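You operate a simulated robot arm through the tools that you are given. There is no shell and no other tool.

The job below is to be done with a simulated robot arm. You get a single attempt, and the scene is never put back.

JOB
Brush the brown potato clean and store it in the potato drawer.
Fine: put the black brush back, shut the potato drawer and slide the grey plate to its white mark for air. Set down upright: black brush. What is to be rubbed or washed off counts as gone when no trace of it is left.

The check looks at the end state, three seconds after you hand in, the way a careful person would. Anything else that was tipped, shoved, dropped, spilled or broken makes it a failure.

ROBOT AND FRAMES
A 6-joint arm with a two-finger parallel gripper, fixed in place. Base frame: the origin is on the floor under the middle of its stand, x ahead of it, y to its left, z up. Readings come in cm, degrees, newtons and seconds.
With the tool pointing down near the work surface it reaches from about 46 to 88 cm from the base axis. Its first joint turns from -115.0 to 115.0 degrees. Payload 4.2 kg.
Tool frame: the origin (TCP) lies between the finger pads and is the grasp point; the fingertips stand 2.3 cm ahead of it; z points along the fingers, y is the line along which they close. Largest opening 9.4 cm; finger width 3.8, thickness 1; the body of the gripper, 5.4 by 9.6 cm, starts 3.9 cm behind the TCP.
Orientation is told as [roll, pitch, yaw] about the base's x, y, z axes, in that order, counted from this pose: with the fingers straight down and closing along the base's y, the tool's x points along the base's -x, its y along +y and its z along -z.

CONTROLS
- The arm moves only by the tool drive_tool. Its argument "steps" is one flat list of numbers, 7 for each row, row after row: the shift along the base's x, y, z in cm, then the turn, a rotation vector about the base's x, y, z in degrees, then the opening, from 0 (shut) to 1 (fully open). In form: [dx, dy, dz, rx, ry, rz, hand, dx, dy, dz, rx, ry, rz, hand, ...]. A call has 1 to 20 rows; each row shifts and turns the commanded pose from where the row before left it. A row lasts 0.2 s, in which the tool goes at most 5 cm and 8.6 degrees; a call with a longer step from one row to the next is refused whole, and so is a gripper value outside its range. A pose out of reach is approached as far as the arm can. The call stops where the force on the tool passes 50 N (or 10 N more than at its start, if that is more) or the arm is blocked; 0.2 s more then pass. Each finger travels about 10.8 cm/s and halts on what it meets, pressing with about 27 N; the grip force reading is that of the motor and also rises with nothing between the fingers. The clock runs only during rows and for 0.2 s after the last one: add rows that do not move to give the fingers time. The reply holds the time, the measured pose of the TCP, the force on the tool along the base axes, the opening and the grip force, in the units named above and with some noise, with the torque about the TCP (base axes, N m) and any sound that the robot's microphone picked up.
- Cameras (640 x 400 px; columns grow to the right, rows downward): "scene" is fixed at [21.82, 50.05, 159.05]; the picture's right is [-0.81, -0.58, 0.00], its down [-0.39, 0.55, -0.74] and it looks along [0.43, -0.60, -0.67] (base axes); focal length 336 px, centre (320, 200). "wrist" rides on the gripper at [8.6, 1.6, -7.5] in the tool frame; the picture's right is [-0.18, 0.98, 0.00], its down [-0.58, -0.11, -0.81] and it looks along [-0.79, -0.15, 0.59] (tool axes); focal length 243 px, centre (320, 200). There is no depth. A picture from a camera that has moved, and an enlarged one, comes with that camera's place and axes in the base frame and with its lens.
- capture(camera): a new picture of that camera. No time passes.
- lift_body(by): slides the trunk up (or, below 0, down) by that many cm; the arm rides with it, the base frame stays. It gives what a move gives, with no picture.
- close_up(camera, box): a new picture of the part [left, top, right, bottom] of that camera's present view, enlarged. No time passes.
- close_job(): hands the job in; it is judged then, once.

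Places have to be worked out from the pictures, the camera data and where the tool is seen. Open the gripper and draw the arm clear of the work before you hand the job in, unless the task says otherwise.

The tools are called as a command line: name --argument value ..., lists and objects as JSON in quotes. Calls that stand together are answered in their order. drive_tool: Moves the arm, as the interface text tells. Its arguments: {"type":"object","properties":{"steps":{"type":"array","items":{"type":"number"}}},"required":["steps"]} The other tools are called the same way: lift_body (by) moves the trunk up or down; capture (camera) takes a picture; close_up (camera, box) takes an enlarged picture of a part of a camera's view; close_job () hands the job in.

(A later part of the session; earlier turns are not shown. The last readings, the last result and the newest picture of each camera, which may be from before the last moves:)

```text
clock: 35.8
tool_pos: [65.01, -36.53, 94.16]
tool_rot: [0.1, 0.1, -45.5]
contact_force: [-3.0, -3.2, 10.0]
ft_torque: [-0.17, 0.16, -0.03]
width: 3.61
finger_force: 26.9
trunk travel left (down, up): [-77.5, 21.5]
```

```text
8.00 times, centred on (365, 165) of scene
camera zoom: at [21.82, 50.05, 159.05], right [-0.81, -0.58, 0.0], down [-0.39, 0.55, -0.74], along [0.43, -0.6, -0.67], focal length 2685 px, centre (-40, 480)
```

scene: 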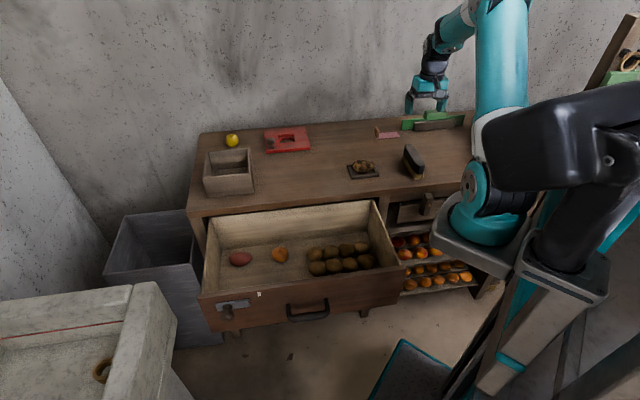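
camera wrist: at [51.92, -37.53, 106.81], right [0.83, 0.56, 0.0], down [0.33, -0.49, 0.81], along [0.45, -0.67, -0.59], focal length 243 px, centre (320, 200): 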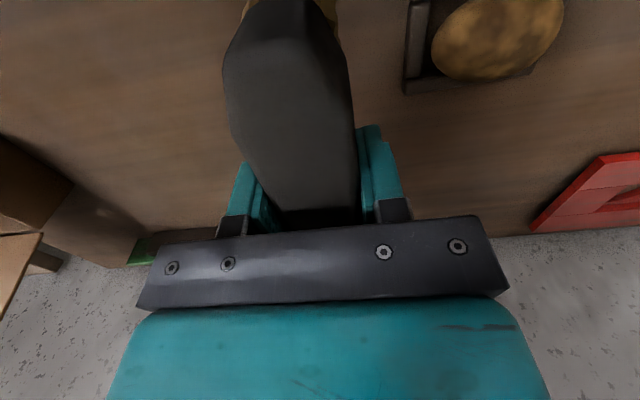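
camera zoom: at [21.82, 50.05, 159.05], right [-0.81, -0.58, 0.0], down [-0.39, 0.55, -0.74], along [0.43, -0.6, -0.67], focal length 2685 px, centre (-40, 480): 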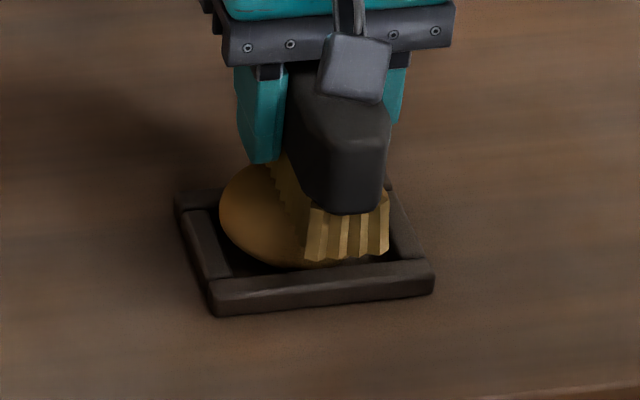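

The brush has slipped up in the grip by about 0.5 cm, so I'll put it back by feel later. Now I lift it away to check the potato.

drive_tool --steps '[0, 0, 2, 0, 0, 0, 0, 0, 0, 3, 0, 0, 0, 0, -2.84, -2.8, 0, 0, 0, 0, 0, -2.84, -2.8, 0, 0, 0, 0, 0, -2.84, -2.8, 0, 0, 0, 0, 0, 0, 0, 0, 0, 0, 0, 0]'

close_up --camera "scene" --box '[352, 150, 378, 172]'

close_up --camera "wrist" --box '[380, 0, 600, 138]'

close_up --camera "scene" --box '[370, 100, 450, 160]'

```text
clock: 37.2
tool_pos: [56.45, -44.59, 99.14]
tool_rot: [0.0, -0.1, -45.3]
contact_force: [-0.4, -0.5, -1.6]
ft_torque: [-0.02, -0.02, -0.04]
width: 3.59
finger_force: 27.1
trunk travel left (down, up): [-77.5, 21.5]
```

```text
16.00 times, centred on (365, 161) of scene
camera zoom: at [21.82, 50.05, 159.05], right [-0.81, -0.58, 0.0], down [-0.39, 0.55, -0.74], along [0.43, -0.6, -0.67], focal length 5371 px, centre (-400, 824)
```

zoom: 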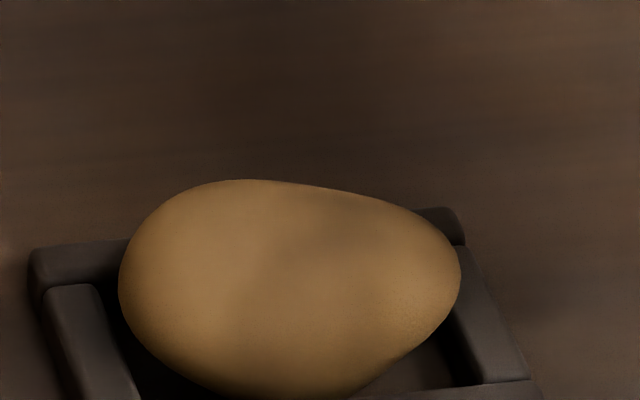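

```text
2.90 times, centred on (490, 69) of wrist
camera zoom: at [51.65, -37.4, 106.63], right [0.83, 0.56, 0.0], down [0.33, -0.49, 0.81], along [0.45, -0.67, -0.59], focal length 703 px, centre (-173, 580)
```

zoom: 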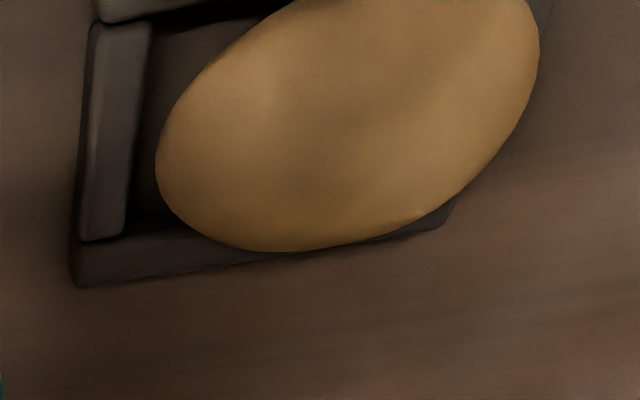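

```text
6.67 times, centred on (410, 130) of scene
camera zoom: at [21.82, 50.05, 159.05], right [-0.81, -0.58, 0.0], down [-0.39, 0.55, -0.74], along [0.43, -0.6, -0.67], focal length 2238 px, centre (-280, 667)
```

zoom: 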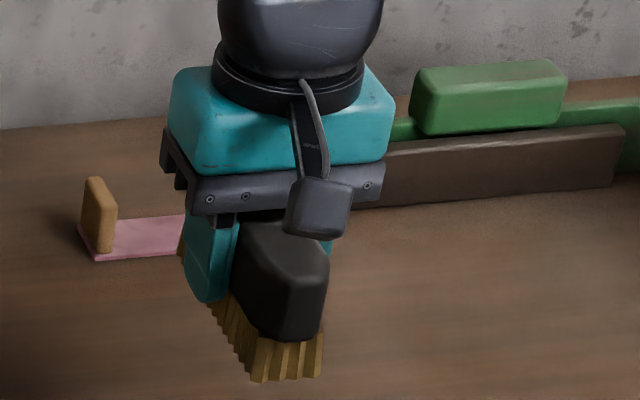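

It looks clean now, with only faint natural shading. To be sure, I do one more light pass and compare the pictures before and after.

drive_tool --steps '[2.84, 2.8, 0, 0, 0, 0, 0, 2.84, 2.8, 0, 0, 0, 0, 0, 2.84, 2.8, 0, 0, 0, 0, 0, 0, 0, -3, 0, 0, 0, 0, 0, 0, -1.6, 0, 0, 0, 0, 0, 0, 0, 0, 0, 0, 0]'

drive_tool --steps '[0, 0, -0.2, 0, 0, 0, 0, 0, 0, 0, 0, 0, 0, 0]'

```text
clock: 38.6
tool_pos: [65.22, -36.47, 94.62]
tool_rot: [0.0, 0.0, -45.3]
contact_force: [0.2, -0.1, -2.1]
ft_torque: [0.0, 0.01, 0.0]
width: 3.59
finger_force: 27.2
trunk travel left (down, up): [-77.5, 21.5]
```

```text
clock: 39.2
tool_pos: [65.23, -36.31, 94.43]
tool_rot: [0.0, 0.0, -45.3]
contact_force: [-0.4, -0.4, -1.7]
ft_torque: [0.01, 0.01, 0.02]
width: 3.56
finger_force: 27.5
trunk travel left (down, up): [-77.5, 21.5]
```

Not touching yet, so I lower another 0.2 cm.

drive_tool --steps '[0, 0, -0.2, 0, 0, 0, 0, 0, 0, 0, 0, 0, 0, 0]'

```text
clock: 39.8
tool_pos: [65.25, -36.42, 94.24]
tool_rot: [0.0, 0.0, -45.4]
contact_force: [0.3, 0.0, -1.7]
ft_torque: [-0.02, -0.02, 0.01]
width: 3.58
finger_force: 27.0
trunk travel left (down, up): [-77.5, 21.5]
```

drive_tool --steps '[0, 0, -0.2, 0, 0, 0, 0, 0, 0, 0, 0, 0, 0, 0]'

```text
clock: 40.4
tool_pos: [65.17, -36.39, 94.15]
tool_rot: [0.2, -0.1, -45.4]
contact_force: [0.7, 3.3, 11.8]
ft_torque: [0.14, -0.01, -0.02]
width: 3.57
finger_force: 27.1
trunk travel left (down, up): [-77.5, 21.5]
```

Contact at 94.15. I do the confirming strokes now, staying at this light pressure.

drive_tool --steps '[0.71, 0.7, 0, 0, 0, 0, 0, 0.71, 0.7, 0, 0, 0, 0, 0, -0.71, -0.7, 0, 0, 0, 0, 0, -0.71, -0.7, 0, 0, 0, 0, 0, -0.71, -0.7, 0, 0, 0, 0, 0, -0.71, -0.7, 0, 0, 0, 0, 0, 0.71, 0.7, 0, 0, 0, 0, 0, 0.71, 0.7, 0, 0, 0, 0, 0, 0.71, 0.7, 0, 0, 0, 0, 0, 0.71, 0.7, 0, 0, 0, 0, 0, -0.71, -0.7, 0, 0, 0, 0, 0, -0.71, -0.7, 0, 0, 0, 0, 0, -0.71, -0.7, 0, 0, 0, 0, 0, -0.71, -0.7, 0, 0, 0, 0, 0, 0.71, 0.7, 0, 0, 0, 0, 0, 0.71, 0.7, 0, 0, 0, 0, 0]'

drive_tool --steps '[0, 0, 2, 0, 0, 0, 0, 0, 0, 3, 0, 0, 0, 0, -2.84, -2.8, 0, 0, 0, 0, 0, -2.84, -2.8, 0, 0, 0, 0, 0, -2.84, -2.8, 0, 0, 0, 0, 0, 0, 0, 0, 0, 0, 0, 0]'

close_up --camera "scene" --box '[352, 150, 378, 172]'

close_up --camera "wrist" --box '[380, 0, 600, 138]'

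capture --camera "wrist"

```text
clock: 43.8
tool_pos: [65.26, -36.37, 93.92]
tool_rot: [-0.1, 0.1, -45.5]
contact_force: [-2.2, -2.8, 4.2]
ft_torque: [-0.09, 0.09, 0.0]
width: 3.55
finger_force: 27.1
trunk travel left (down, up): [-77.5, 21.5]
```

```text
clock: 45.2
tool_pos: [56.99, -44.84, 98.92]
tool_rot: [0.0, 0.0, -45.5]
contact_force: [0.1, -0.8, -1.4]
ft_torque: [0.03, 0.04, 0.02]
width: 3.56
finger_force: 26.9
trunk travel left (down, up): [-77.5, 21.5]
```

```text
16.00 times, centred on (365, 161) of scene
camera zoom: at [21.82, 50.05, 159.05], right [-0.81, -0.58, 0.0], down [-0.39, 0.55, -0.74], along [0.43, -0.6, -0.67], focal length 5371 px, centre (-400, 824)
```

zoom: 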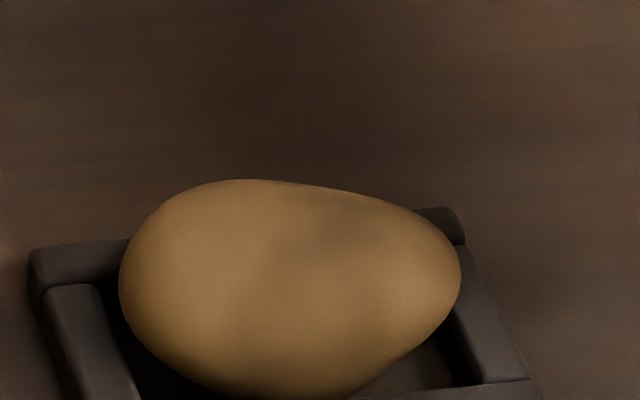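

```text
2.90 times, centred on (490, 69) of wrist
camera zoom: at [52.12, -37.54, 106.31], right [0.83, 0.56, 0.0], down [0.33, -0.49, 0.81], along [0.45, -0.67, -0.59], focal length 703 px, centre (-173, 580)
```

zoom: 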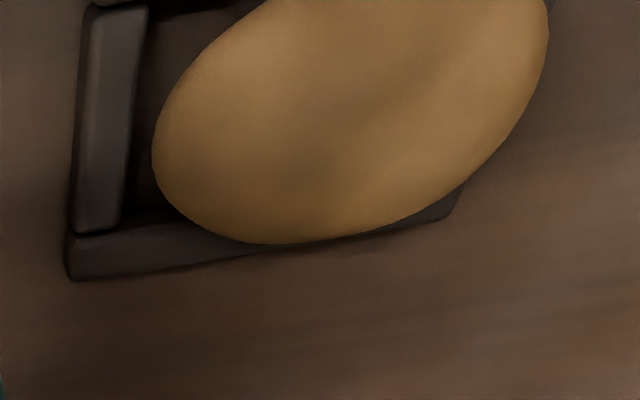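

```text
taken
camera wrist: at [52.12, -37.54, 106.31], right [0.83, 0.56, 0.0], down [0.33, -0.49, 0.81], along [0.45, -0.67, -0.59], focal length 243 px, centre (320, 200)
```

wrist: 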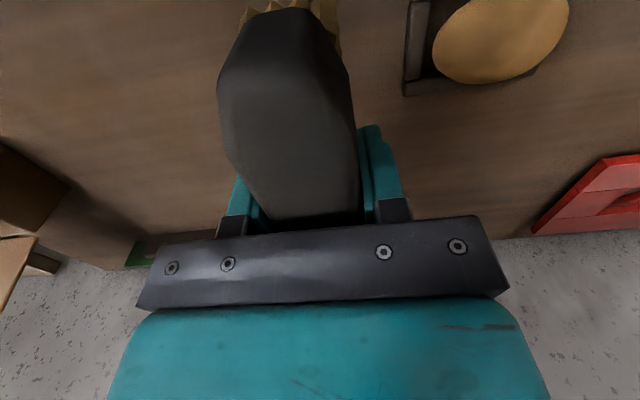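

Nothing changed with the extra strokes, so the potato is clean and the faint shading is its own skin. I now carry the brush back to its original spot and lower it to just above the counter.

drive_tool --steps '[-2.6, -1.88, 0, 0, 0, 0, 0, -2.6, -1.88, 0, 0, 0, 0, 0, 0, 0, -3, 0, 0, 0, 0, 0, 0, -3, 0, 0, 0, 0, 0, 0, -2.0, 0, 0, 0, 0, 0, 0, 0, 0, 0, 0, 0]'

close_up --camera "scene" --box '[370, 90, 470, 190]'

```text
clock: 46.6
tool_pos: [51.7, -48.68, 90.86]
tool_rot: [0.0, 0.0, -45.4]
contact_force: [0.5, 0.1, -1.4]
ft_torque: [0.03, 0.0, -0.01]
width: 3.58
finger_force: 27.1
trunk travel left (down, up): [-77.5, 21.5]
```

```text
4.00 times, centred on (420, 140) of scene
camera zoom: at [21.82, 50.05, 159.05], right [-0.81, -0.58, 0.0], down [-0.39, 0.55, -0.74], along [0.43, -0.6, -0.67], focal length 1343 px, centre (-80, 440)
```

zoom: 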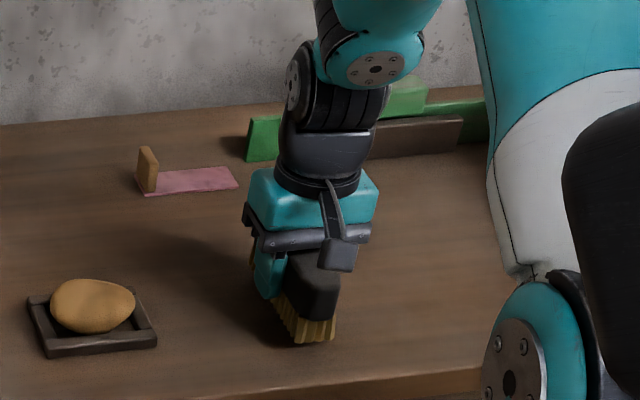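

The bristles are still about 1.5 cm above the counter. I lower carefully until I feel contact.

drive_tool --steps '[0, 0, -0.9, 0, 0, 0, 0, 0, 0, 0, 0, 0, 0, 0]'

drive_tool --steps '[0, 0, -0.25, 0, 0, 0, 0, 0, 0, 0, 0, 0, 0, 0]'

```text
clock: 47.2
tool_pos: [51.56, -48.75, 90.09]
tool_rot: [0.1, 0.1, -45.4]
contact_force: [0.3, 0.6, -1.6]
ft_torque: [-0.05, 0.01, -0.01]
width: 3.6
finger_force: 27.5
trunk travel left (down, up): [-77.5, 21.5]
```

```text
clock: 47.8
tool_pos: [51.54, -48.69, 89.75]
tool_rot: [0.0, 0.1, -45.3]
contact_force: [0.6, 0.3, -2.3]
ft_torque: [0.01, 0.02, -0.01]
width: 3.59
finger_force: 27.7
trunk travel left (down, up): [-77.5, 21.5]
```

drive_tool --steps '[0, 0, -0.2, 0, 0, 0, 0, 0, 0, 0, 0, 0, 0, 0]'

drive_tool --steps '[0, 0, -0.15, 0, 0, 0, 0, 0, 0, 0, 0, 0, 0, 0]'

close_up --camera "scene" --box '[370, 90, 470, 190]'

```text
clock: 48.4
tool_pos: [51.51, -48.58, 89.64]
tool_rot: [0.0, 0.0, -45.4]
contact_force: [-0.4, 0.5, -1.6]
ft_torque: [-0.03, 0.01, 0.03]
width: 3.58
finger_force: 27.2
trunk travel left (down, up): [-77.5, 21.5]
```

```text
clock: 49.0
tool_pos: [51.6, -48.69, 89.55]
tool_rot: [0.1, -0.1, -45.4]
contact_force: [1.2, 0.6, -1.3]
ft_torque: [-0.03, -0.01, -0.03]
width: 3.58
finger_force: 27.6
trunk travel left (down, up): [-77.5, 21.5]
```

```text
4.00 times, centred on (420, 140) of scene
camera zoom: at [21.82, 50.05, 159.05], right [-0.81, -0.58, 0.0], down [-0.39, 0.55, -0.74], along [0.43, -0.6, -0.67], focal length 1343 px, centre (-80, 440)
```

zoom: 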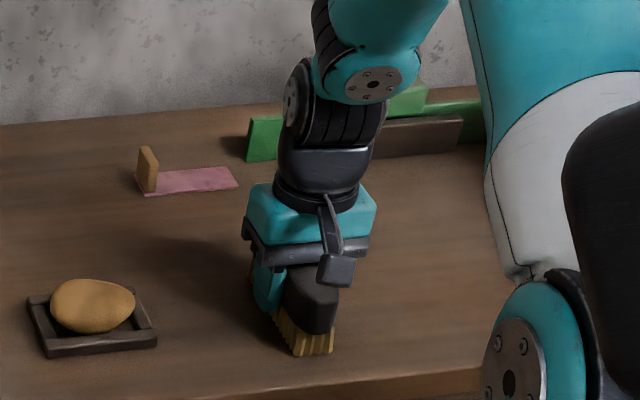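

Almost down: the bristle tips are within a couple of pixels of where they stood. I continue in small steps.

drive_tool --steps '[0, 0, -0.15, 0, 0, 0, 0, 0, 0, 0, 0, 0, 0, 0]'

drive_tool --steps '[0, 0, -0.1, 0, 0, 0, 0, 0, 0, 0, 0, 0, 0, 0]'

```text
clock: 49.6
tool_pos: [51.54, -48.71, 89.36]
tool_rot: [0.0, 0.0, -45.4]
contact_force: [0.8, 0.4, -0.1]
ft_torque: [-0.05, 0.01, -0.03]
width: 3.57
finger_force: 27.5
trunk travel left (down, up): [-77.5, 21.5]
```

```text
clock: 50.2
tool_pos: [51.51, -48.73, 89.36]
tool_rot: [0.1, 0.0, -45.4]
contact_force: [0.3, 0.2, 11.2]
ft_torque: [0.34, 0.33, 0.02]
width: 3.58
finger_force: 27.1
trunk travel left (down, up): [-77.5, 21.5]
```

The bristles are on the counter, with the front end touching first. I open the fingers gradually to let it settle flat.

drive_tool --steps '[0, 0, 0, 0, 0, 0, 0.42, 0, 0, 0, 0, 0, 0, 0.5, 0, 0, 0, 0, 0, 0, 0.7, 0, 0, 0, 0, 0, 0, 1, 0, 0, 0, 0, 0, 0, 1]'

close_up --camera "scene" --box '[370, 90, 470, 190]'

capture --camera "wrist"

```text
clock: 51.4
tool_pos: [51.58, -48.65, 89.26]
tool_rot: [0.0, 0.1, -45.4]
contact_force: [0.7, -0.3, -0.3]
ft_torque: [0.0, -0.01, -0.03]
width: 9.39
finger_force: 0.1
trunk travel left (down, up): [-77.5, 21.5]
```

```text
4.00 times, centred on (420, 140) of scene
camera zoom: at [21.82, 50.05, 159.05], right [-0.81, -0.58, 0.0], down [-0.39, 0.55, -0.74], along [0.43, -0.6, -0.67], focal length 1343 px, centre (-80, 440)
```

zoom: 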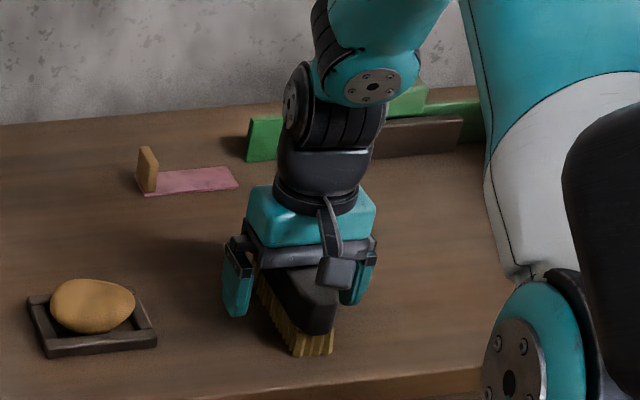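

```text
taken
camera wrist: at [46.7, -41.41, 96.7], right [0.83, 0.56, 0.0], down [0.33, -0.49, 0.81], along [0.45, -0.67, -0.59], focal length 243 px, centre (320, 200)
```

wrist: 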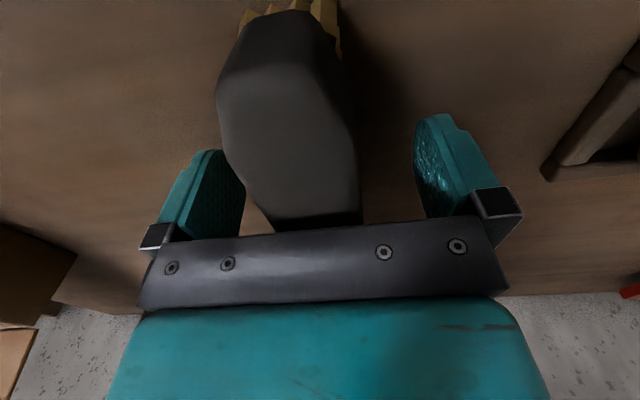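

The brush stands on its bristles. I lift straight up off it and compare its place with the original.

drive_tool --steps '[0, 0, 1, 0, 0, 0, 1, 0, 0, 3, 0, 0, 0, 1, 0, 0, 4, 0, 0, 0, 1, 0, 0, 4.5, 0, 0, 0, 1, 2.8, 2.8, 1, 0, 0, 0, 1, 2.8, 2.8, 1, 0, 0, 0, 1, 0, 0, 0, 0, 0, 0, 1]'

close_up --camera "scene" --box '[330, 130, 450, 205]'

capture --camera "scene"

capture --camera "wrist"

```text
clock: 53.0
tool_pos: [57.07, -42.66, 103.81]
tool_rot: [0.0, 0.0, -45.3]
contact_force: [-0.8, 0.4, 0.5]
ft_torque: [0.04, -0.03, 0.0]
width: 9.38
finger_force: 0.1
trunk travel left (down, up): [-77.5, 21.5]
```

```text
5.33 times, centred on (390, 168) of scene
camera zoom: at [21.82, 50.05, 159.05], right [-0.81, -0.58, 0.0], down [-0.39, 0.55, -0.74], along [0.43, -0.6, -0.67], focal length 1790 px, centre (-53, 373)
```

zoom: 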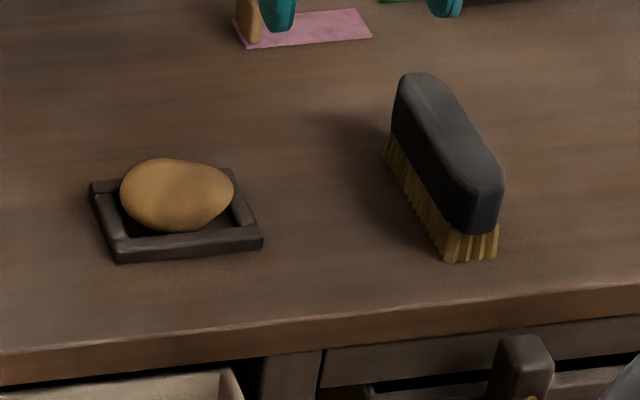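

```text
taken
```

scene: 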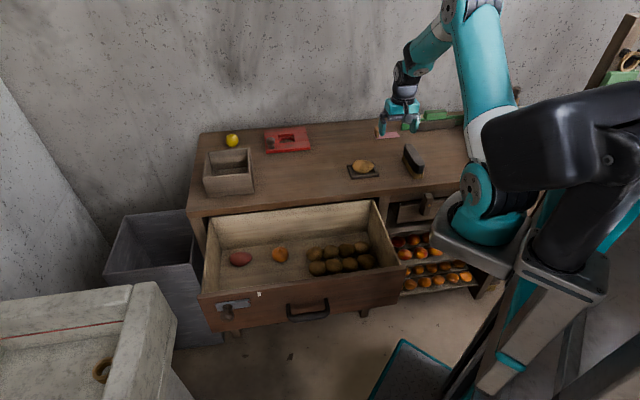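

```text
taken
camera wrist: at [52.32, -35.48, 111.19], right [0.83, 0.56, 0.0], down [0.33, -0.49, 0.81], along [0.45, -0.67, -0.59], focal length 243 px, centre (320, 200)
```

wrist: 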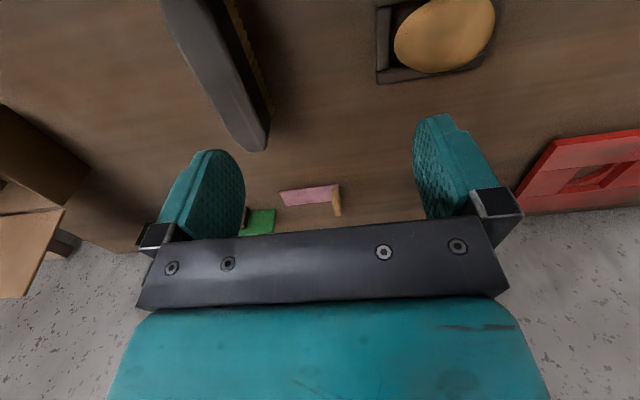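

The brush is back on its spot within a couple of pixels. Next I turn the gripper 90° so it closes across the potato's narrow side, and hover above the potato.

drive_tool --steps '[0.74, 0.58, 0, 0, 0, 8.18, 1, 0.74, 0.58, 0, 0, 0, 8.18, 1, 0.74, 0.58, 0, 0, 0, 8.18, 1, 0.74, 0.58, 0, 0, 0, 8.18, 1, 0.74, 0.58, 0, 0, 0, 8.18, 1, 0.74, 0.58, 0, 0, 0, 8.18, 1, 0.74, 0.58, 0, 0, 0, 8.18, 1, 0.74, 0.58, 0, 0, 0, 8.18, 1, 0.74, 0.58, 0, 0, 0, 8.18, 1, 0.74, 0.58, 0, 0, 0, 8.18, 1, 0.74, 0.58, 0, 0, 0, 8.2, 1, 0, 0, 0, 0, 0, 0, 1]'

capture --camera "wrist"

close_up --camera "scene" --box '[310, 90, 430, 200]'

```text
clock: 55.6
tool_pos: [65.2, -36.76, 103.62]
tool_rot: [0.1, 0.0, 44.8]
contact_force: [-0.1, 0.5, 0.8]
ft_torque: [-0.02, 0.0, 0.02]
width: 9.41
finger_force: 0.1
trunk travel left (down, up): [-77.5, 21.5]
```

```text
taken
camera wrist: at [58.1, -41.68, 111.1], right [-0.56, 0.83, 0.0], down [0.49, 0.33, 0.81], along [0.67, 0.45, -0.59], focal length 243 px, centre (320, 200)
```

wrist: 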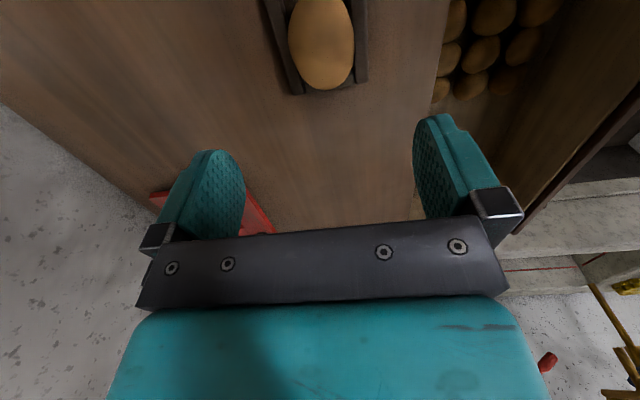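

```text
3.64 times, centred on (370, 145) of scene
camera zoom: at [21.82, 50.05, 159.05], right [-0.81, -0.58, 0.0], down [-0.39, 0.55, -0.74], along [0.43, -0.6, -0.67], focal length 1221 px, centre (138, 400)
```

zoom: 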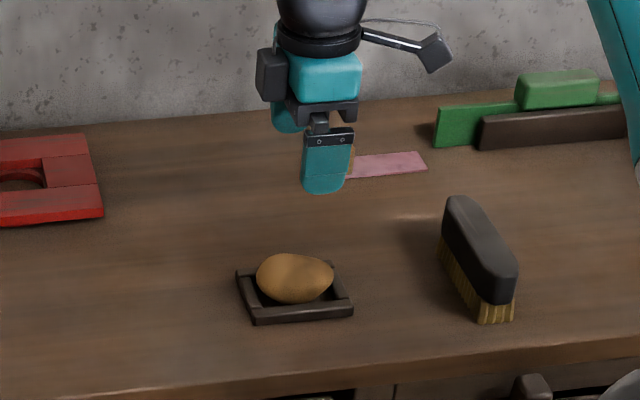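

The potato's centre is at about (65.5, -36.4), close under the tool. I shift slightly and go down to where the fingertips are near its upper half, then check against the tray walls.

drive_tool --steps '[0.3, 0.3, -4, 0, 0, 0, 1, 0, 0, -4, 0, 0, 0, 1, 0, 0, -3.5, 0, 0, 0, 1, 0, 0, 0, 0, 0, 0, 1]'

capture --camera "wrist"

close_up --camera "scene" --box '[330, 125, 410, 185]'

```text
clock: 56.6
tool_pos: [65.71, -36.08, 92.21]
tool_rot: [0.1, 0.1, 44.5]
contact_force: [0.0, -0.1, -0.3]
ft_torque: [0.02, 0.04, 0.02]
width: 9.41
finger_force: 0.2
trunk travel left (down, up): [-77.5, 21.5]
```

```text
taken
camera wrist: at [58.51, -41.1, 99.6], right [-0.56, 0.83, 0.0], down [0.49, 0.33, 0.81], along [0.67, 0.45, -0.59], focal length 243 px, centre (320, 200)
```

wrist: 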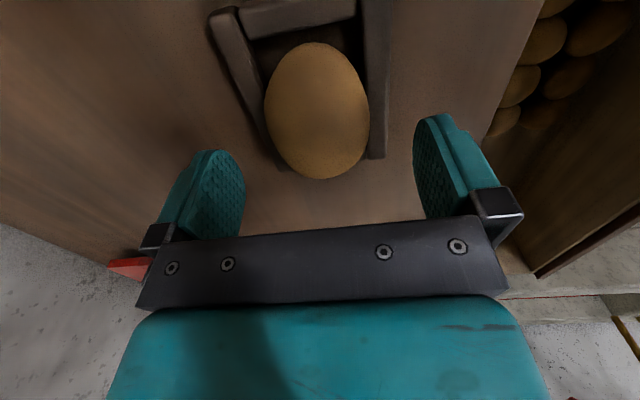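

```text
6.67 times, centred on (370, 155) of scene
camera zoom: at [21.82, 50.05, 159.05], right [-0.81, -0.58, 0.0], down [-0.39, 0.55, -0.74], along [0.43, -0.6, -0.67], focal length 2238 px, centre (-13, 500)
```

zoom: 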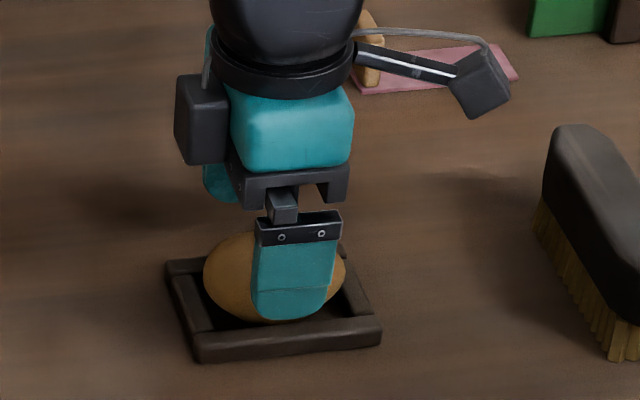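

The tool is about 0.5 cm too far along +e. I correct that and go down so the fingertips are just above the tray's wall tops (about z = 87).

drive_tool --steps '[-0.36, -0.35, -1, 0, 0, 0, 1, 0, 0, -1, 0, 0, 0, 1, 0, 0, -0.4, 0, 0, 0, 1, 0, 0, 0, 0, 0, 0, 1]'

capture --camera "wrist"

close_up --camera "scene" --box '[340, 135, 400, 185]'

```text
clock: 57.6
tool_pos: [65.15, -36.55, 89.9]
tool_rot: [0.0, 0.0, 44.6]
contact_force: [1.1, -0.5, -0.2]
ft_torque: [-0.02, 0.03, -0.02]
width: 9.41
finger_force: 0.0
trunk travel left (down, up): [-77.5, 21.5]
```

```text
taken
camera wrist: at [58.03, -41.52, 97.3], right [-0.56, 0.83, 0.0], down [0.49, 0.33, 0.81], along [0.67, 0.45, -0.59], focal length 243 px, centre (320, 200)
```

wrist: 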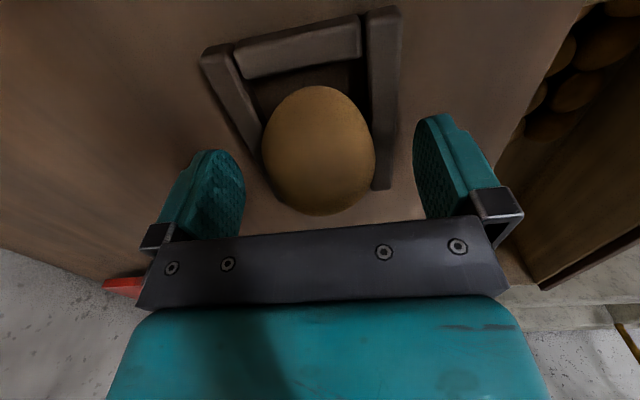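

```text
8.00 times, centred on (370, 160) of scene
camera zoom: at [21.82, 50.05, 159.05], right [-0.81, -0.58, 0.0], down [-0.39, 0.55, -0.74], along [0.43, -0.6, -0.67], focal length 2685 px, centre (-80, 520)
```

zoom: 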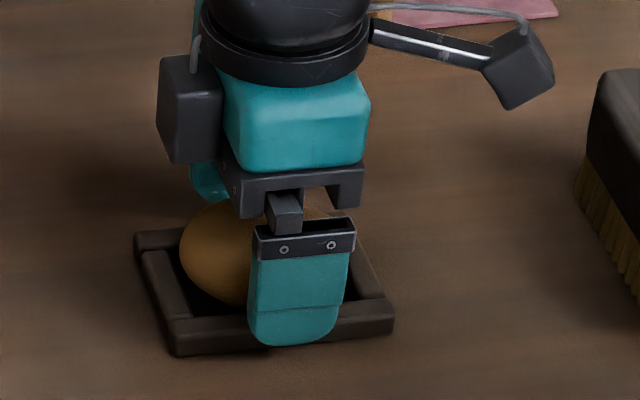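

Everything is centred: the potato sits midway between the fingers and the fingertips are about 0.5 cm above the tray walls. I lower another 0.3 cm and close gently.

drive_tool --steps '[0, 0, -0.3, 0, 0, 0, 1, 0, 0, 0, 0, 0, 0, 0.75, 0, 0, 0, 0, 0, 0, 0.6, 0, 0, 0, 0, 0, 0, 0.4, 0, 0, 0, 0, 0, 0, 0, 0, 0, 0, 0, 0, 0, 0]'

capture --camera "wrist"

close_up --camera "scene" --box '[340, 135, 400, 185]'

```text
clock: 59.0
tool_pos: [65.3, -36.52, 89.42]
tool_rot: [0.0, 0.0, 44.7]
contact_force: [3.3, -6.1, -6.1]
ft_torque: [-0.99, -0.32, 1.44]
width: 7.99
finger_force: 44.9
trunk travel left (down, up): [-77.5, 21.5]
```

```text
taken
camera wrist: at [58.05, -41.52, 96.9], right [-0.56, 0.83, 0.0], down [0.49, 0.33, 0.81], along [0.67, 0.45, -0.59], focal length 243 px, centre (320, 200)
```

wrist: 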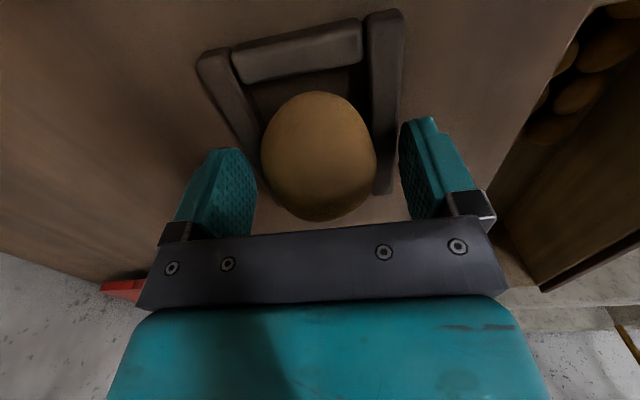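

```text
8.00 times, centred on (370, 160) of scene
camera zoom: at [21.82, 50.05, 159.05], right [-0.81, -0.58, 0.0], down [-0.39, 0.55, -0.74], along [0.43, -0.6, -0.67], focal length 2685 px, centre (-80, 520)
```

zoom: 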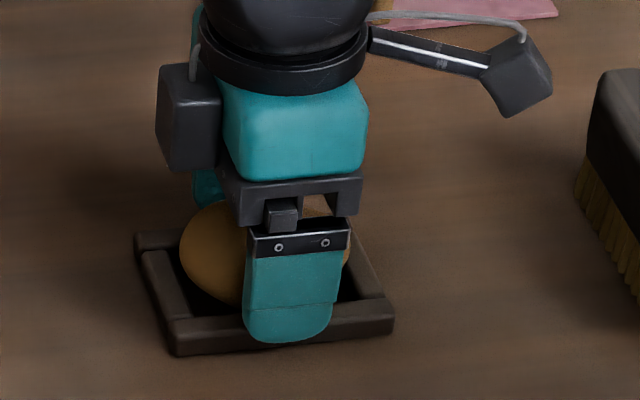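

The fingertips closed on the tray's outer walls (8.0 cm) rather than the potato, so the walls are a bit higher than I judged. I reopen at once, raise 0.6 cm and check that the tray hasn't shifted.

drive_tool --steps '[0, 0, 0, 0, 0, 0, 0.9, 0, 0, 0, 0, 0, 0, 1, 0, 0, 0.6, 0, 0, 0, 1, 0, 0, 0, 0, 0, 0, 1]'

close_up --camera "scene" --box '[340, 135, 400, 185]'

capture --camera "wrist"

```text
clock: 60.0
tool_pos: [65.19, -36.45, 90.16]
tool_rot: [-0.1, 0.1, 44.5]
contact_force: [0.6, 0.0, -0.2]
ft_torque: [-0.01, 0.01, -0.05]
width: 9.4
finger_force: 0.1
trunk travel left (down, up): [-77.5, 21.5]
```

```text
8.00 times, centred on (370, 160) of scene
camera zoom: at [21.82, 50.05, 159.05], right [-0.81, -0.58, 0.0], down [-0.39, 0.55, -0.74], along [0.43, -0.6, -0.67], focal length 2685 px, centre (-80, 520)
```

zoom: 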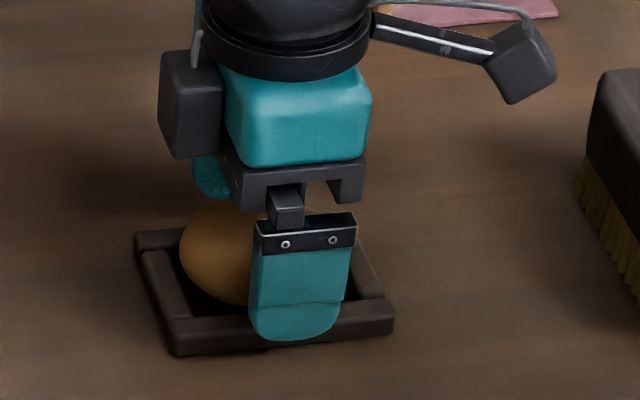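

```text
taken
camera wrist: at [57.97, -41.48, 97.61], right [-0.56, 0.83, 0.0], down [0.49, 0.33, 0.81], along [0.67, 0.45, -0.59], focal length 243 px, centre (320, 200)
```

wrist: 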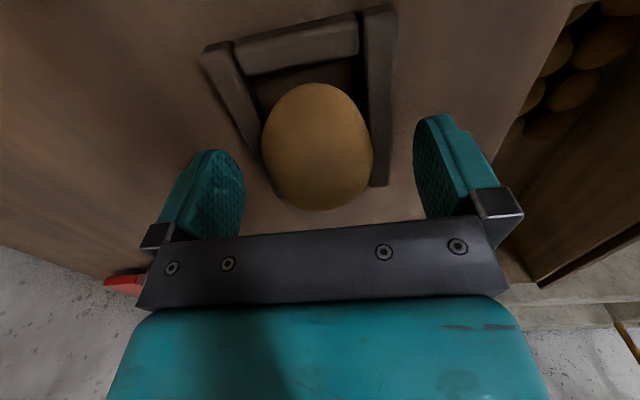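

The tray hasn't moved. I now half-close to 7 cm so the fingertips are over the wall tops but not on the potato, then feel downward for the wall tops.

drive_tool --steps '[0, 0, 0, 0, 0, 0, 0.85, 0, 0, 0, 0, 0, 0, 0.74, 0, 0, 0, 0, 0, 0, 0.74]'

drive_tool --steps '[0, 0, -0.15, 0, 0, 0, 0.74, 0, 0, 0, 0, 0, 0, 0.74]'

```text
clock: 60.8
tool_pos: [65.25, -36.56, 90.16]
tool_rot: [0.0, 0.0, 44.6]
contact_force: [-0.6, 0.0, 0.3]
ft_torque: [0.01, 0.02, 0.01]
width: 6.98
finger_force: 0.0
trunk travel left (down, up): [-77.5, 21.5]
```

```text
clock: 61.4
tool_pos: [65.22, -36.72, 90.08]
tool_rot: [0.1, 0.0, 44.6]
contact_force: [-0.2, -0.2, 0.1]
ft_torque: [0.01, -0.02, -0.01]
width: 6.98
finger_force: 0.0
trunk travel left (down, up): [-77.5, 21.5]
```

drive_tool --steps '[0, 0, -0.15, 0, 0, 0, 0.74, 0, 0, 0, 0, 0, 0, 0.74]'

drive_tool --steps '[0, 0, -0.1, 0, 0, 0, 0.74, 0, 0, 0, 0, 0, 0, 0.74]'

```text
clock: 62.0
tool_pos: [65.21, -36.59, 89.76]
tool_rot: [0.0, -0.1, 44.6]
contact_force: [0.6, 0.3, -0.7]
ft_torque: [0.0, -0.03, 0.01]
width: 6.95
finger_force: 0.1
trunk travel left (down, up): [-77.5, 21.5]
```

```text
clock: 62.6
tool_pos: [65.19, -36.67, 89.75]
tool_rot: [0.1, 0.0, 44.6]
contact_force: [-0.2, -0.7, 0.6]
ft_torque: [-0.01, 0.0, 0.01]
width: 6.94
finger_force: 0.0
trunk travel left (down, up): [-77.5, 21.5]
```

The fingertips are just clear of the wall tops (within 0.2 cm). I close onto the potato from here.

drive_tool --steps '[0, 0, 0, 0, 0, 0, 0.6, 0, 0, 0, 0, 0, 0, 0.45, 0, 0, 0, 0, 0, 0, 0.2, 0, 0, 0, 0, 0, 0, 0, 0, 0, 0, 0, 0, 0, 0]'

close_up --camera "scene" --box '[340, 135, 400, 185]'

capture --camera "wrist"

```text
clock: 63.8
tool_pos: [65.0, -36.67, 89.71]
tool_rot: [0.0, 0.0, 44.6]
contact_force: [-0.5, 0.5, -0.6]
ft_torque: [-0.02, -0.01, -0.03]
width: 5.08
finger_force: 26.6
trunk travel left (down, up): [-77.5, 21.5]
```

```text
8.00 times, centred on (370, 160) of scene
camera zoom: at [21.82, 50.05, 159.05], right [-0.81, -0.58, 0.0], down [-0.39, 0.55, -0.74], along [0.43, -0.6, -0.67], focal length 2685 px, centre (-80, 520)
```

zoom: 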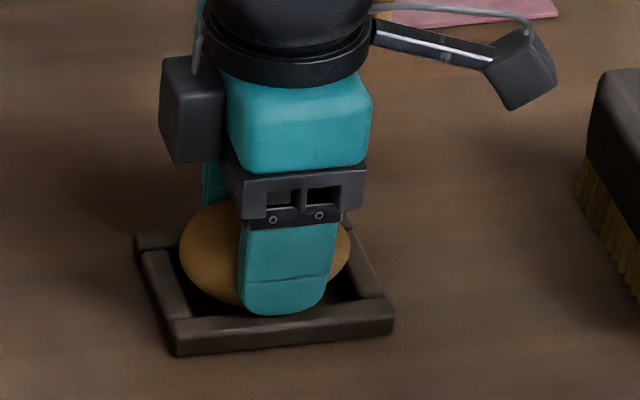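

```text
taken
camera wrist: at [57.96, -41.59, 97.26], right [-0.56, 0.83, 0.0], down [0.49, 0.33, 0.81], along [0.67, 0.45, -0.59], focal length 243 px, centre (320, 200)
```

wrist: 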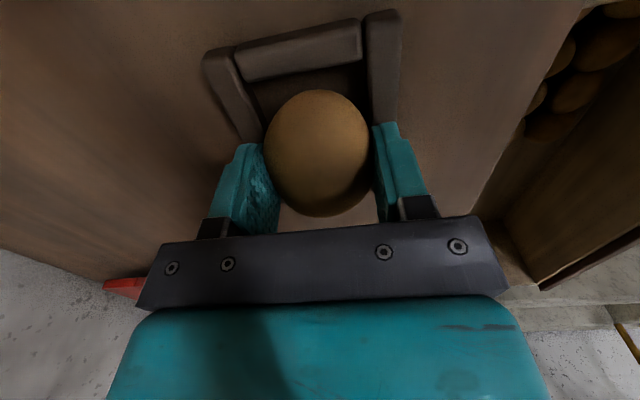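

The potato is gripped at 5.1 cm. I lift slowly and watch that the width holds.

drive_tool --steps '[0, 0, 0.4, 0, 0, 0, 0, 0, 0, 0.8, 0, 0, 0, 0, 0, 0, 1.2, 0, 0, 0, 0, 0, 0, 1.6, 0, 0, 0, 0, 0, 0, 0, 0, 0, 0, 0]'

close_up --camera "scene" --box '[340, 115, 400, 185]'

capture --camera "wrist"

```text
clock: 65.0
tool_pos: [65.36, -36.55, 93.83]
tool_rot: [0.0, 0.0, 44.6]
contact_force: [-0.3, 0.6, -0.6]
ft_torque: [-0.03, 0.0, 0.03]
width: 5.08
finger_force: 27.5
trunk travel left (down, up): [-77.5, 21.5]
```

```text
5.71 times, centred on (370, 150) of scene
camera zoom: at [21.82, 50.05, 159.05], right [-0.81, -0.58, 0.0], down [-0.39, 0.55, -0.74], along [0.43, -0.6, -0.67], focal length 1918 px, centre (34, 486)
```

zoom: 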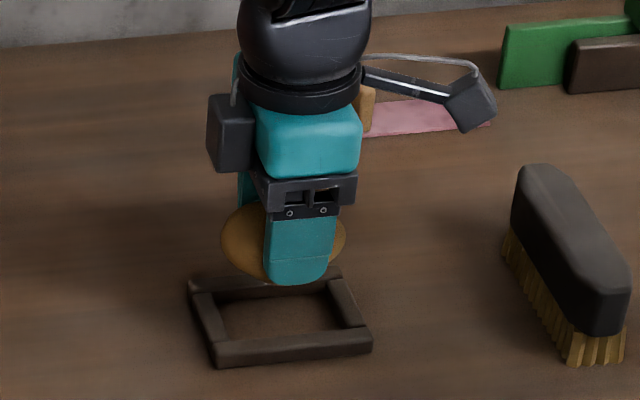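

```text
taken
camera wrist: at [58.14, -41.55, 101.26], right [-0.56, 0.83, 0.0], down [0.49, 0.33, 0.81], along [0.67, 0.45, -0.59], focal length 243 px, centre (320, 200)
```

wrist: 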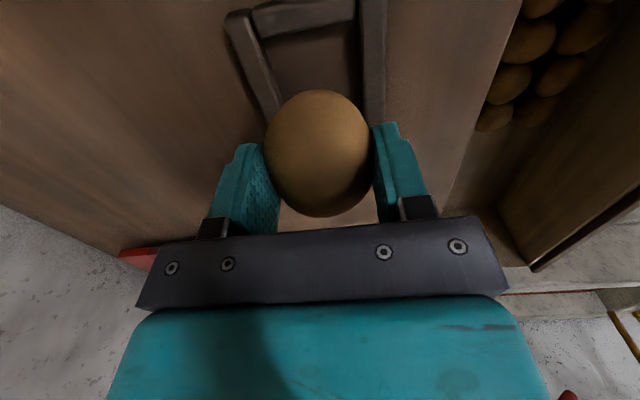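

The potato is held and the tray stayed put. I raise it well clear and tilt the fingers towards the scene camera to inspect the underside for any remaining dirt.

drive_tool --steps '[0, 0, 4, 0, 0, 0, 0, 0, 0, 4, 0, 0, 0, 0, -1.6, 1.6, 4, 0, 0, 0, 0, -1.6, 1.6, 4, 0, 0, 0, 0, -1.6, 1.6, 3, 7.1, 3.6, 0, 0, -1.6, 1.6, 2, 7.1, 3.6, 0, 0, -1.6, 1.6, 0, 7.1, 3.6, 0, 0, 0, 0, 0, 7.1, 3.6, 0, 0, 0, 0, 0, 7.1, 3.6, 0, 0, 0, 0, 0, 7.1, 3.6, 0, 0, 0, 0, 0, 7.1, 3.6, 0, 0, 0, 0, 0, 0, 0, 0, 0]'

capture --camera "scene"

```text
clock: 67.6
tool_pos: [52.71, -25.08, 110.18]
tool_rot: [54.3, -14.6, 37.1]
contact_force: [-0.1, 1.1, -1.4]
ft_torque: [0.0, 0.0, 0.02]
width: 5.09
finger_force: 27.6
out of reach, approached as far as the arm can: row 10, 11
trunk travel left (down, up): [-77.5, 21.5]
```

```text
taken
```

scene: 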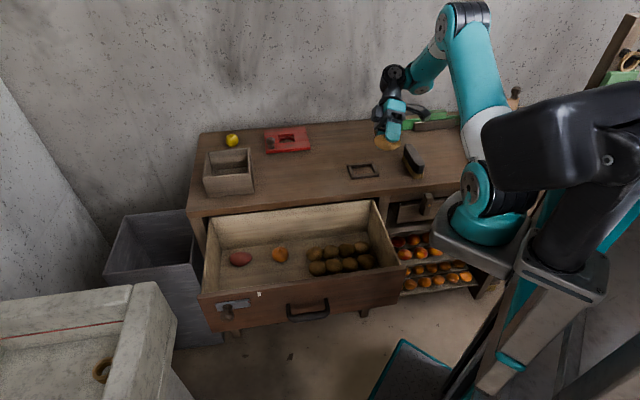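

close_up --camera "scene" --box '[360, 110, 420, 160]'

capture --camera "wrist"

```text
8.00 times, centred on (390, 135) of scene
camera zoom: at [21.82, 50.05, 159.05], right [-0.81, -0.58, 0.0], down [-0.39, 0.55, -0.74], along [0.43, -0.6, -0.67], focal length 2685 px, centre (-240, 720)
```

zoom: 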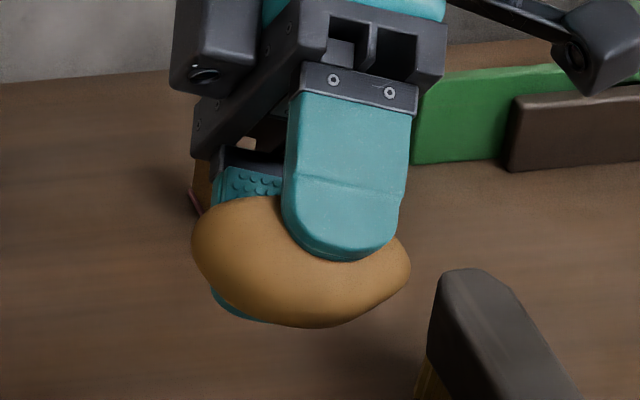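

```text
taken
camera wrist: at [48.13, -35.09, 113.52], right [-0.36, 0.44, 0.82], down [0.8, -0.29, 0.52], along [0.47, 0.85, -0.25], focal length 243 px, centre (320, 200)
```

wrist: 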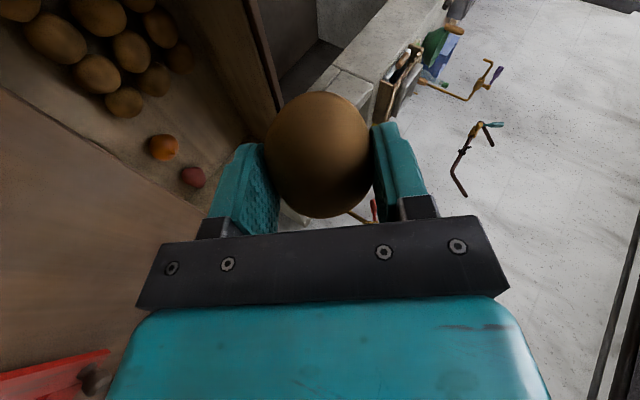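

The underside is uniformly clean too. I rotate back to pointing straight down and read the pose.

drive_tool --steps '[0, 0, 0, -7.1, -3.6, 0, 0, 0, 0, 0, -7.1, -3.6, 0, 0, 0, 0, 0, -7.1, -3.6, 0, 0, 0, 0, 0, -7.1, -3.6, 0, 0, 0, 0, 0, -7.1, -3.6, 0, 0, 0, 0, 0, -7.1, -3.6, 0, 0, 0, 0, 0, -7.1, -3.6, 0, 0, 0, 0, 0, 0, 0, 0, 0, 0, 0, 0, 0, 0, 0, 0]'

capture --camera "wrist"

close_up --camera "scene" --box '[190, 180, 430, 330]'

```text
clock: 69.6
tool_pos: [52.74, -24.95, 110.35]
tool_rot: [0.0, 0.0, 44.6]
contact_force: [-0.4, -0.4, -0.6]
ft_torque: [0.0, -0.01, -0.03]
width: 5.06
finger_force: 26.7
trunk travel left (down, up): [-77.5, 21.5]
```

```text
taken
camera wrist: at [45.51, -29.98, 117.83], right [-0.56, 0.83, 0.0], down [0.49, 0.33, 0.81], along [0.67, 0.45, -0.59], focal length 243 px, centre (320, 200)
```

wrist: 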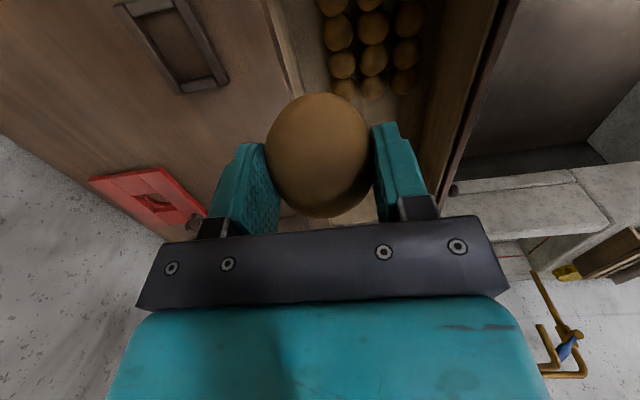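

```text
2.67 times, centred on (310, 255) of scene
camera zoom: at [21.82, 50.05, 159.05], right [-0.81, -0.58, 0.0], down [-0.39, 0.55, -0.74], along [0.43, -0.6, -0.67], focal length 895 px, centre (347, 53)
```

zoom: 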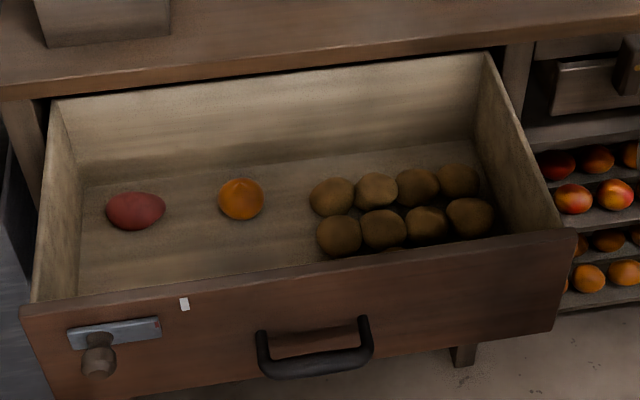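

I'm at (52.7, -25.0, 110.4). From the pictures, the drawer spans e≈17–75 and n≈35–62, with its floor near z = 64. The free spot near its front-middle is about (73.2, 8.3); I carry the potato there at a safe height.

drive_tool --steps '[2.05, 3.33, 0, 0, 0, 0, 0, 2.05, 3.33, 0, 0, 0, 0, 0, 2.05, 3.33, 0, 0, 0, 0, 0, 2.05, 3.33, 0, 0, 0, 0, 0, 2.05, 3.33, 0, 0, 0, 0, 0, 2.05, 3.33, 0, 0, 0, 0, 0, 2.05, 3.33, 0, 0, 0, 0, 0, 2.05, 3.33, 0, 0, 0, 0, 0, 2.05, 3.33, 0, 0, 0, 0, 0, 2.05, 3.33, 0, 0, 0, 0, 0, 0, 0, 0, 0, 0, 0, 0]'

capture --camera "wrist"

capture --camera "scene"

```text
clock: 72.0
tool_pos: [73.43, 8.75, 110.16]
tool_rot: [0.1, 0.0, 44.6]
contact_force: [0.3, -0.3, -1.1]
ft_torque: [0.01, 0.03, 0.01]
width: 5.05
finger_force: 26.5
trunk travel left (down, up): [-77.5, 21.5]
```

```text
taken
camera wrist: at [66.27, 3.71, 117.64], right [-0.56, 0.83, 0.0], down [0.49, 0.33, 0.81], along [0.67, 0.45, -0.59], focal length 243 px, centre (320, 200)
```

wrist: 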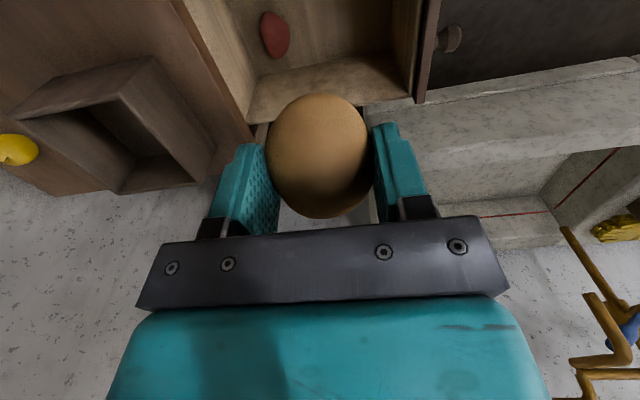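

```text
taken
```

scene: 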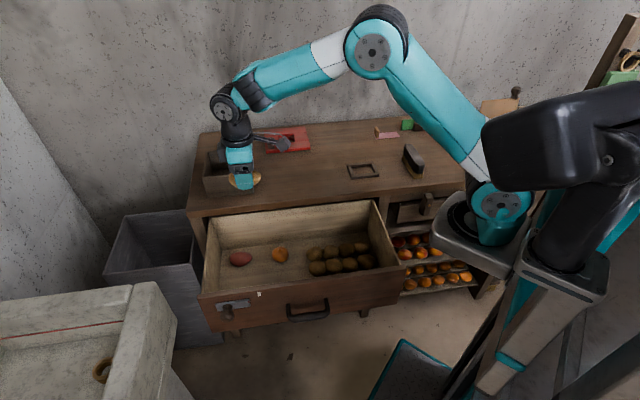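

The tool is over the free front-middle of the drawer (e≈58, n≈45). I descend into the drawer to just above the floor.

drive_tool --steps '[0, 0, -4, 0, 0, 0, 0, 0, 0, -4, 0, 0, 0, 0, 0, 0, -4, 0, 0, 0, 0, 0, 0, -4, 0, 0, 0, 0, 0, 0, -4, 0, 0, 0, 0, 0, 0, -4, 0, 0, 0, 0, 0, 0, -4, 0, 0, 0, 0, 0, 0, -4, 0, 0, 0, 0, 0, 0, -3, 0, 0, 0, 0, 0, 0, -2, 0, 0, 0, 0, 0, 0, 0, 0, 0, 0, 0]'

capture --camera "wrist"

capture --camera "scene"

```text
clock: 74.4
tool_pos: [73.28, 8.46, 73.37]
tool_rot: [0.0, -0.1, 44.6]
contact_force: [0.4, 0.6, 0.0]
ft_torque: [-0.01, -0.03, -0.04]
width: 5.09
finger_force: 27.4
trunk travel left (down, up): [-77.5, 21.5]
```

```text
taken
camera wrist: at [66.2, 3.57, 80.78], right [-0.56, 0.83, 0.0], down [0.49, 0.33, 0.81], along [0.67, 0.45, -0.59], focal length 243 px, centre (320, 200)
```

wrist: 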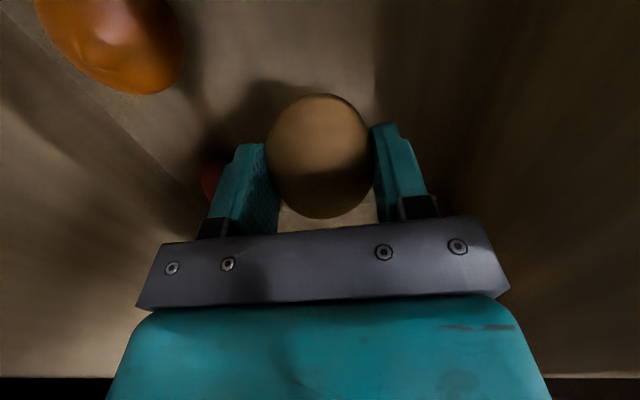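

```text
taken
```

scene: 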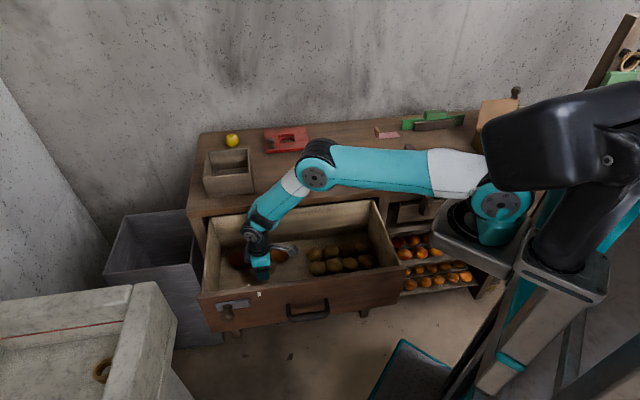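

No contact so far. I check the arm's clearance over the counter edge and the drawer before going the last few centimetres.

close_up --camera "scene" --box '[190, 120, 430, 320]'

```text
2.00 times, centred on (310, 220) of scene
camera zoom: at [21.82, 50.05, 159.05], right [-0.81, -0.58, 0.0], down [-0.39, 0.55, -0.74], along [0.43, -0.6, -0.67], focal length 671 px, centre (340, 160)
```

zoom: 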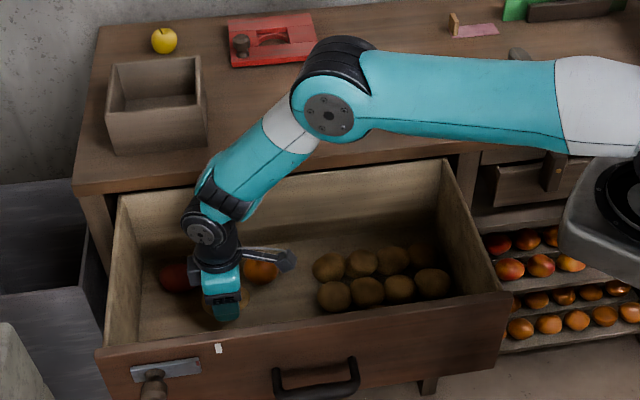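

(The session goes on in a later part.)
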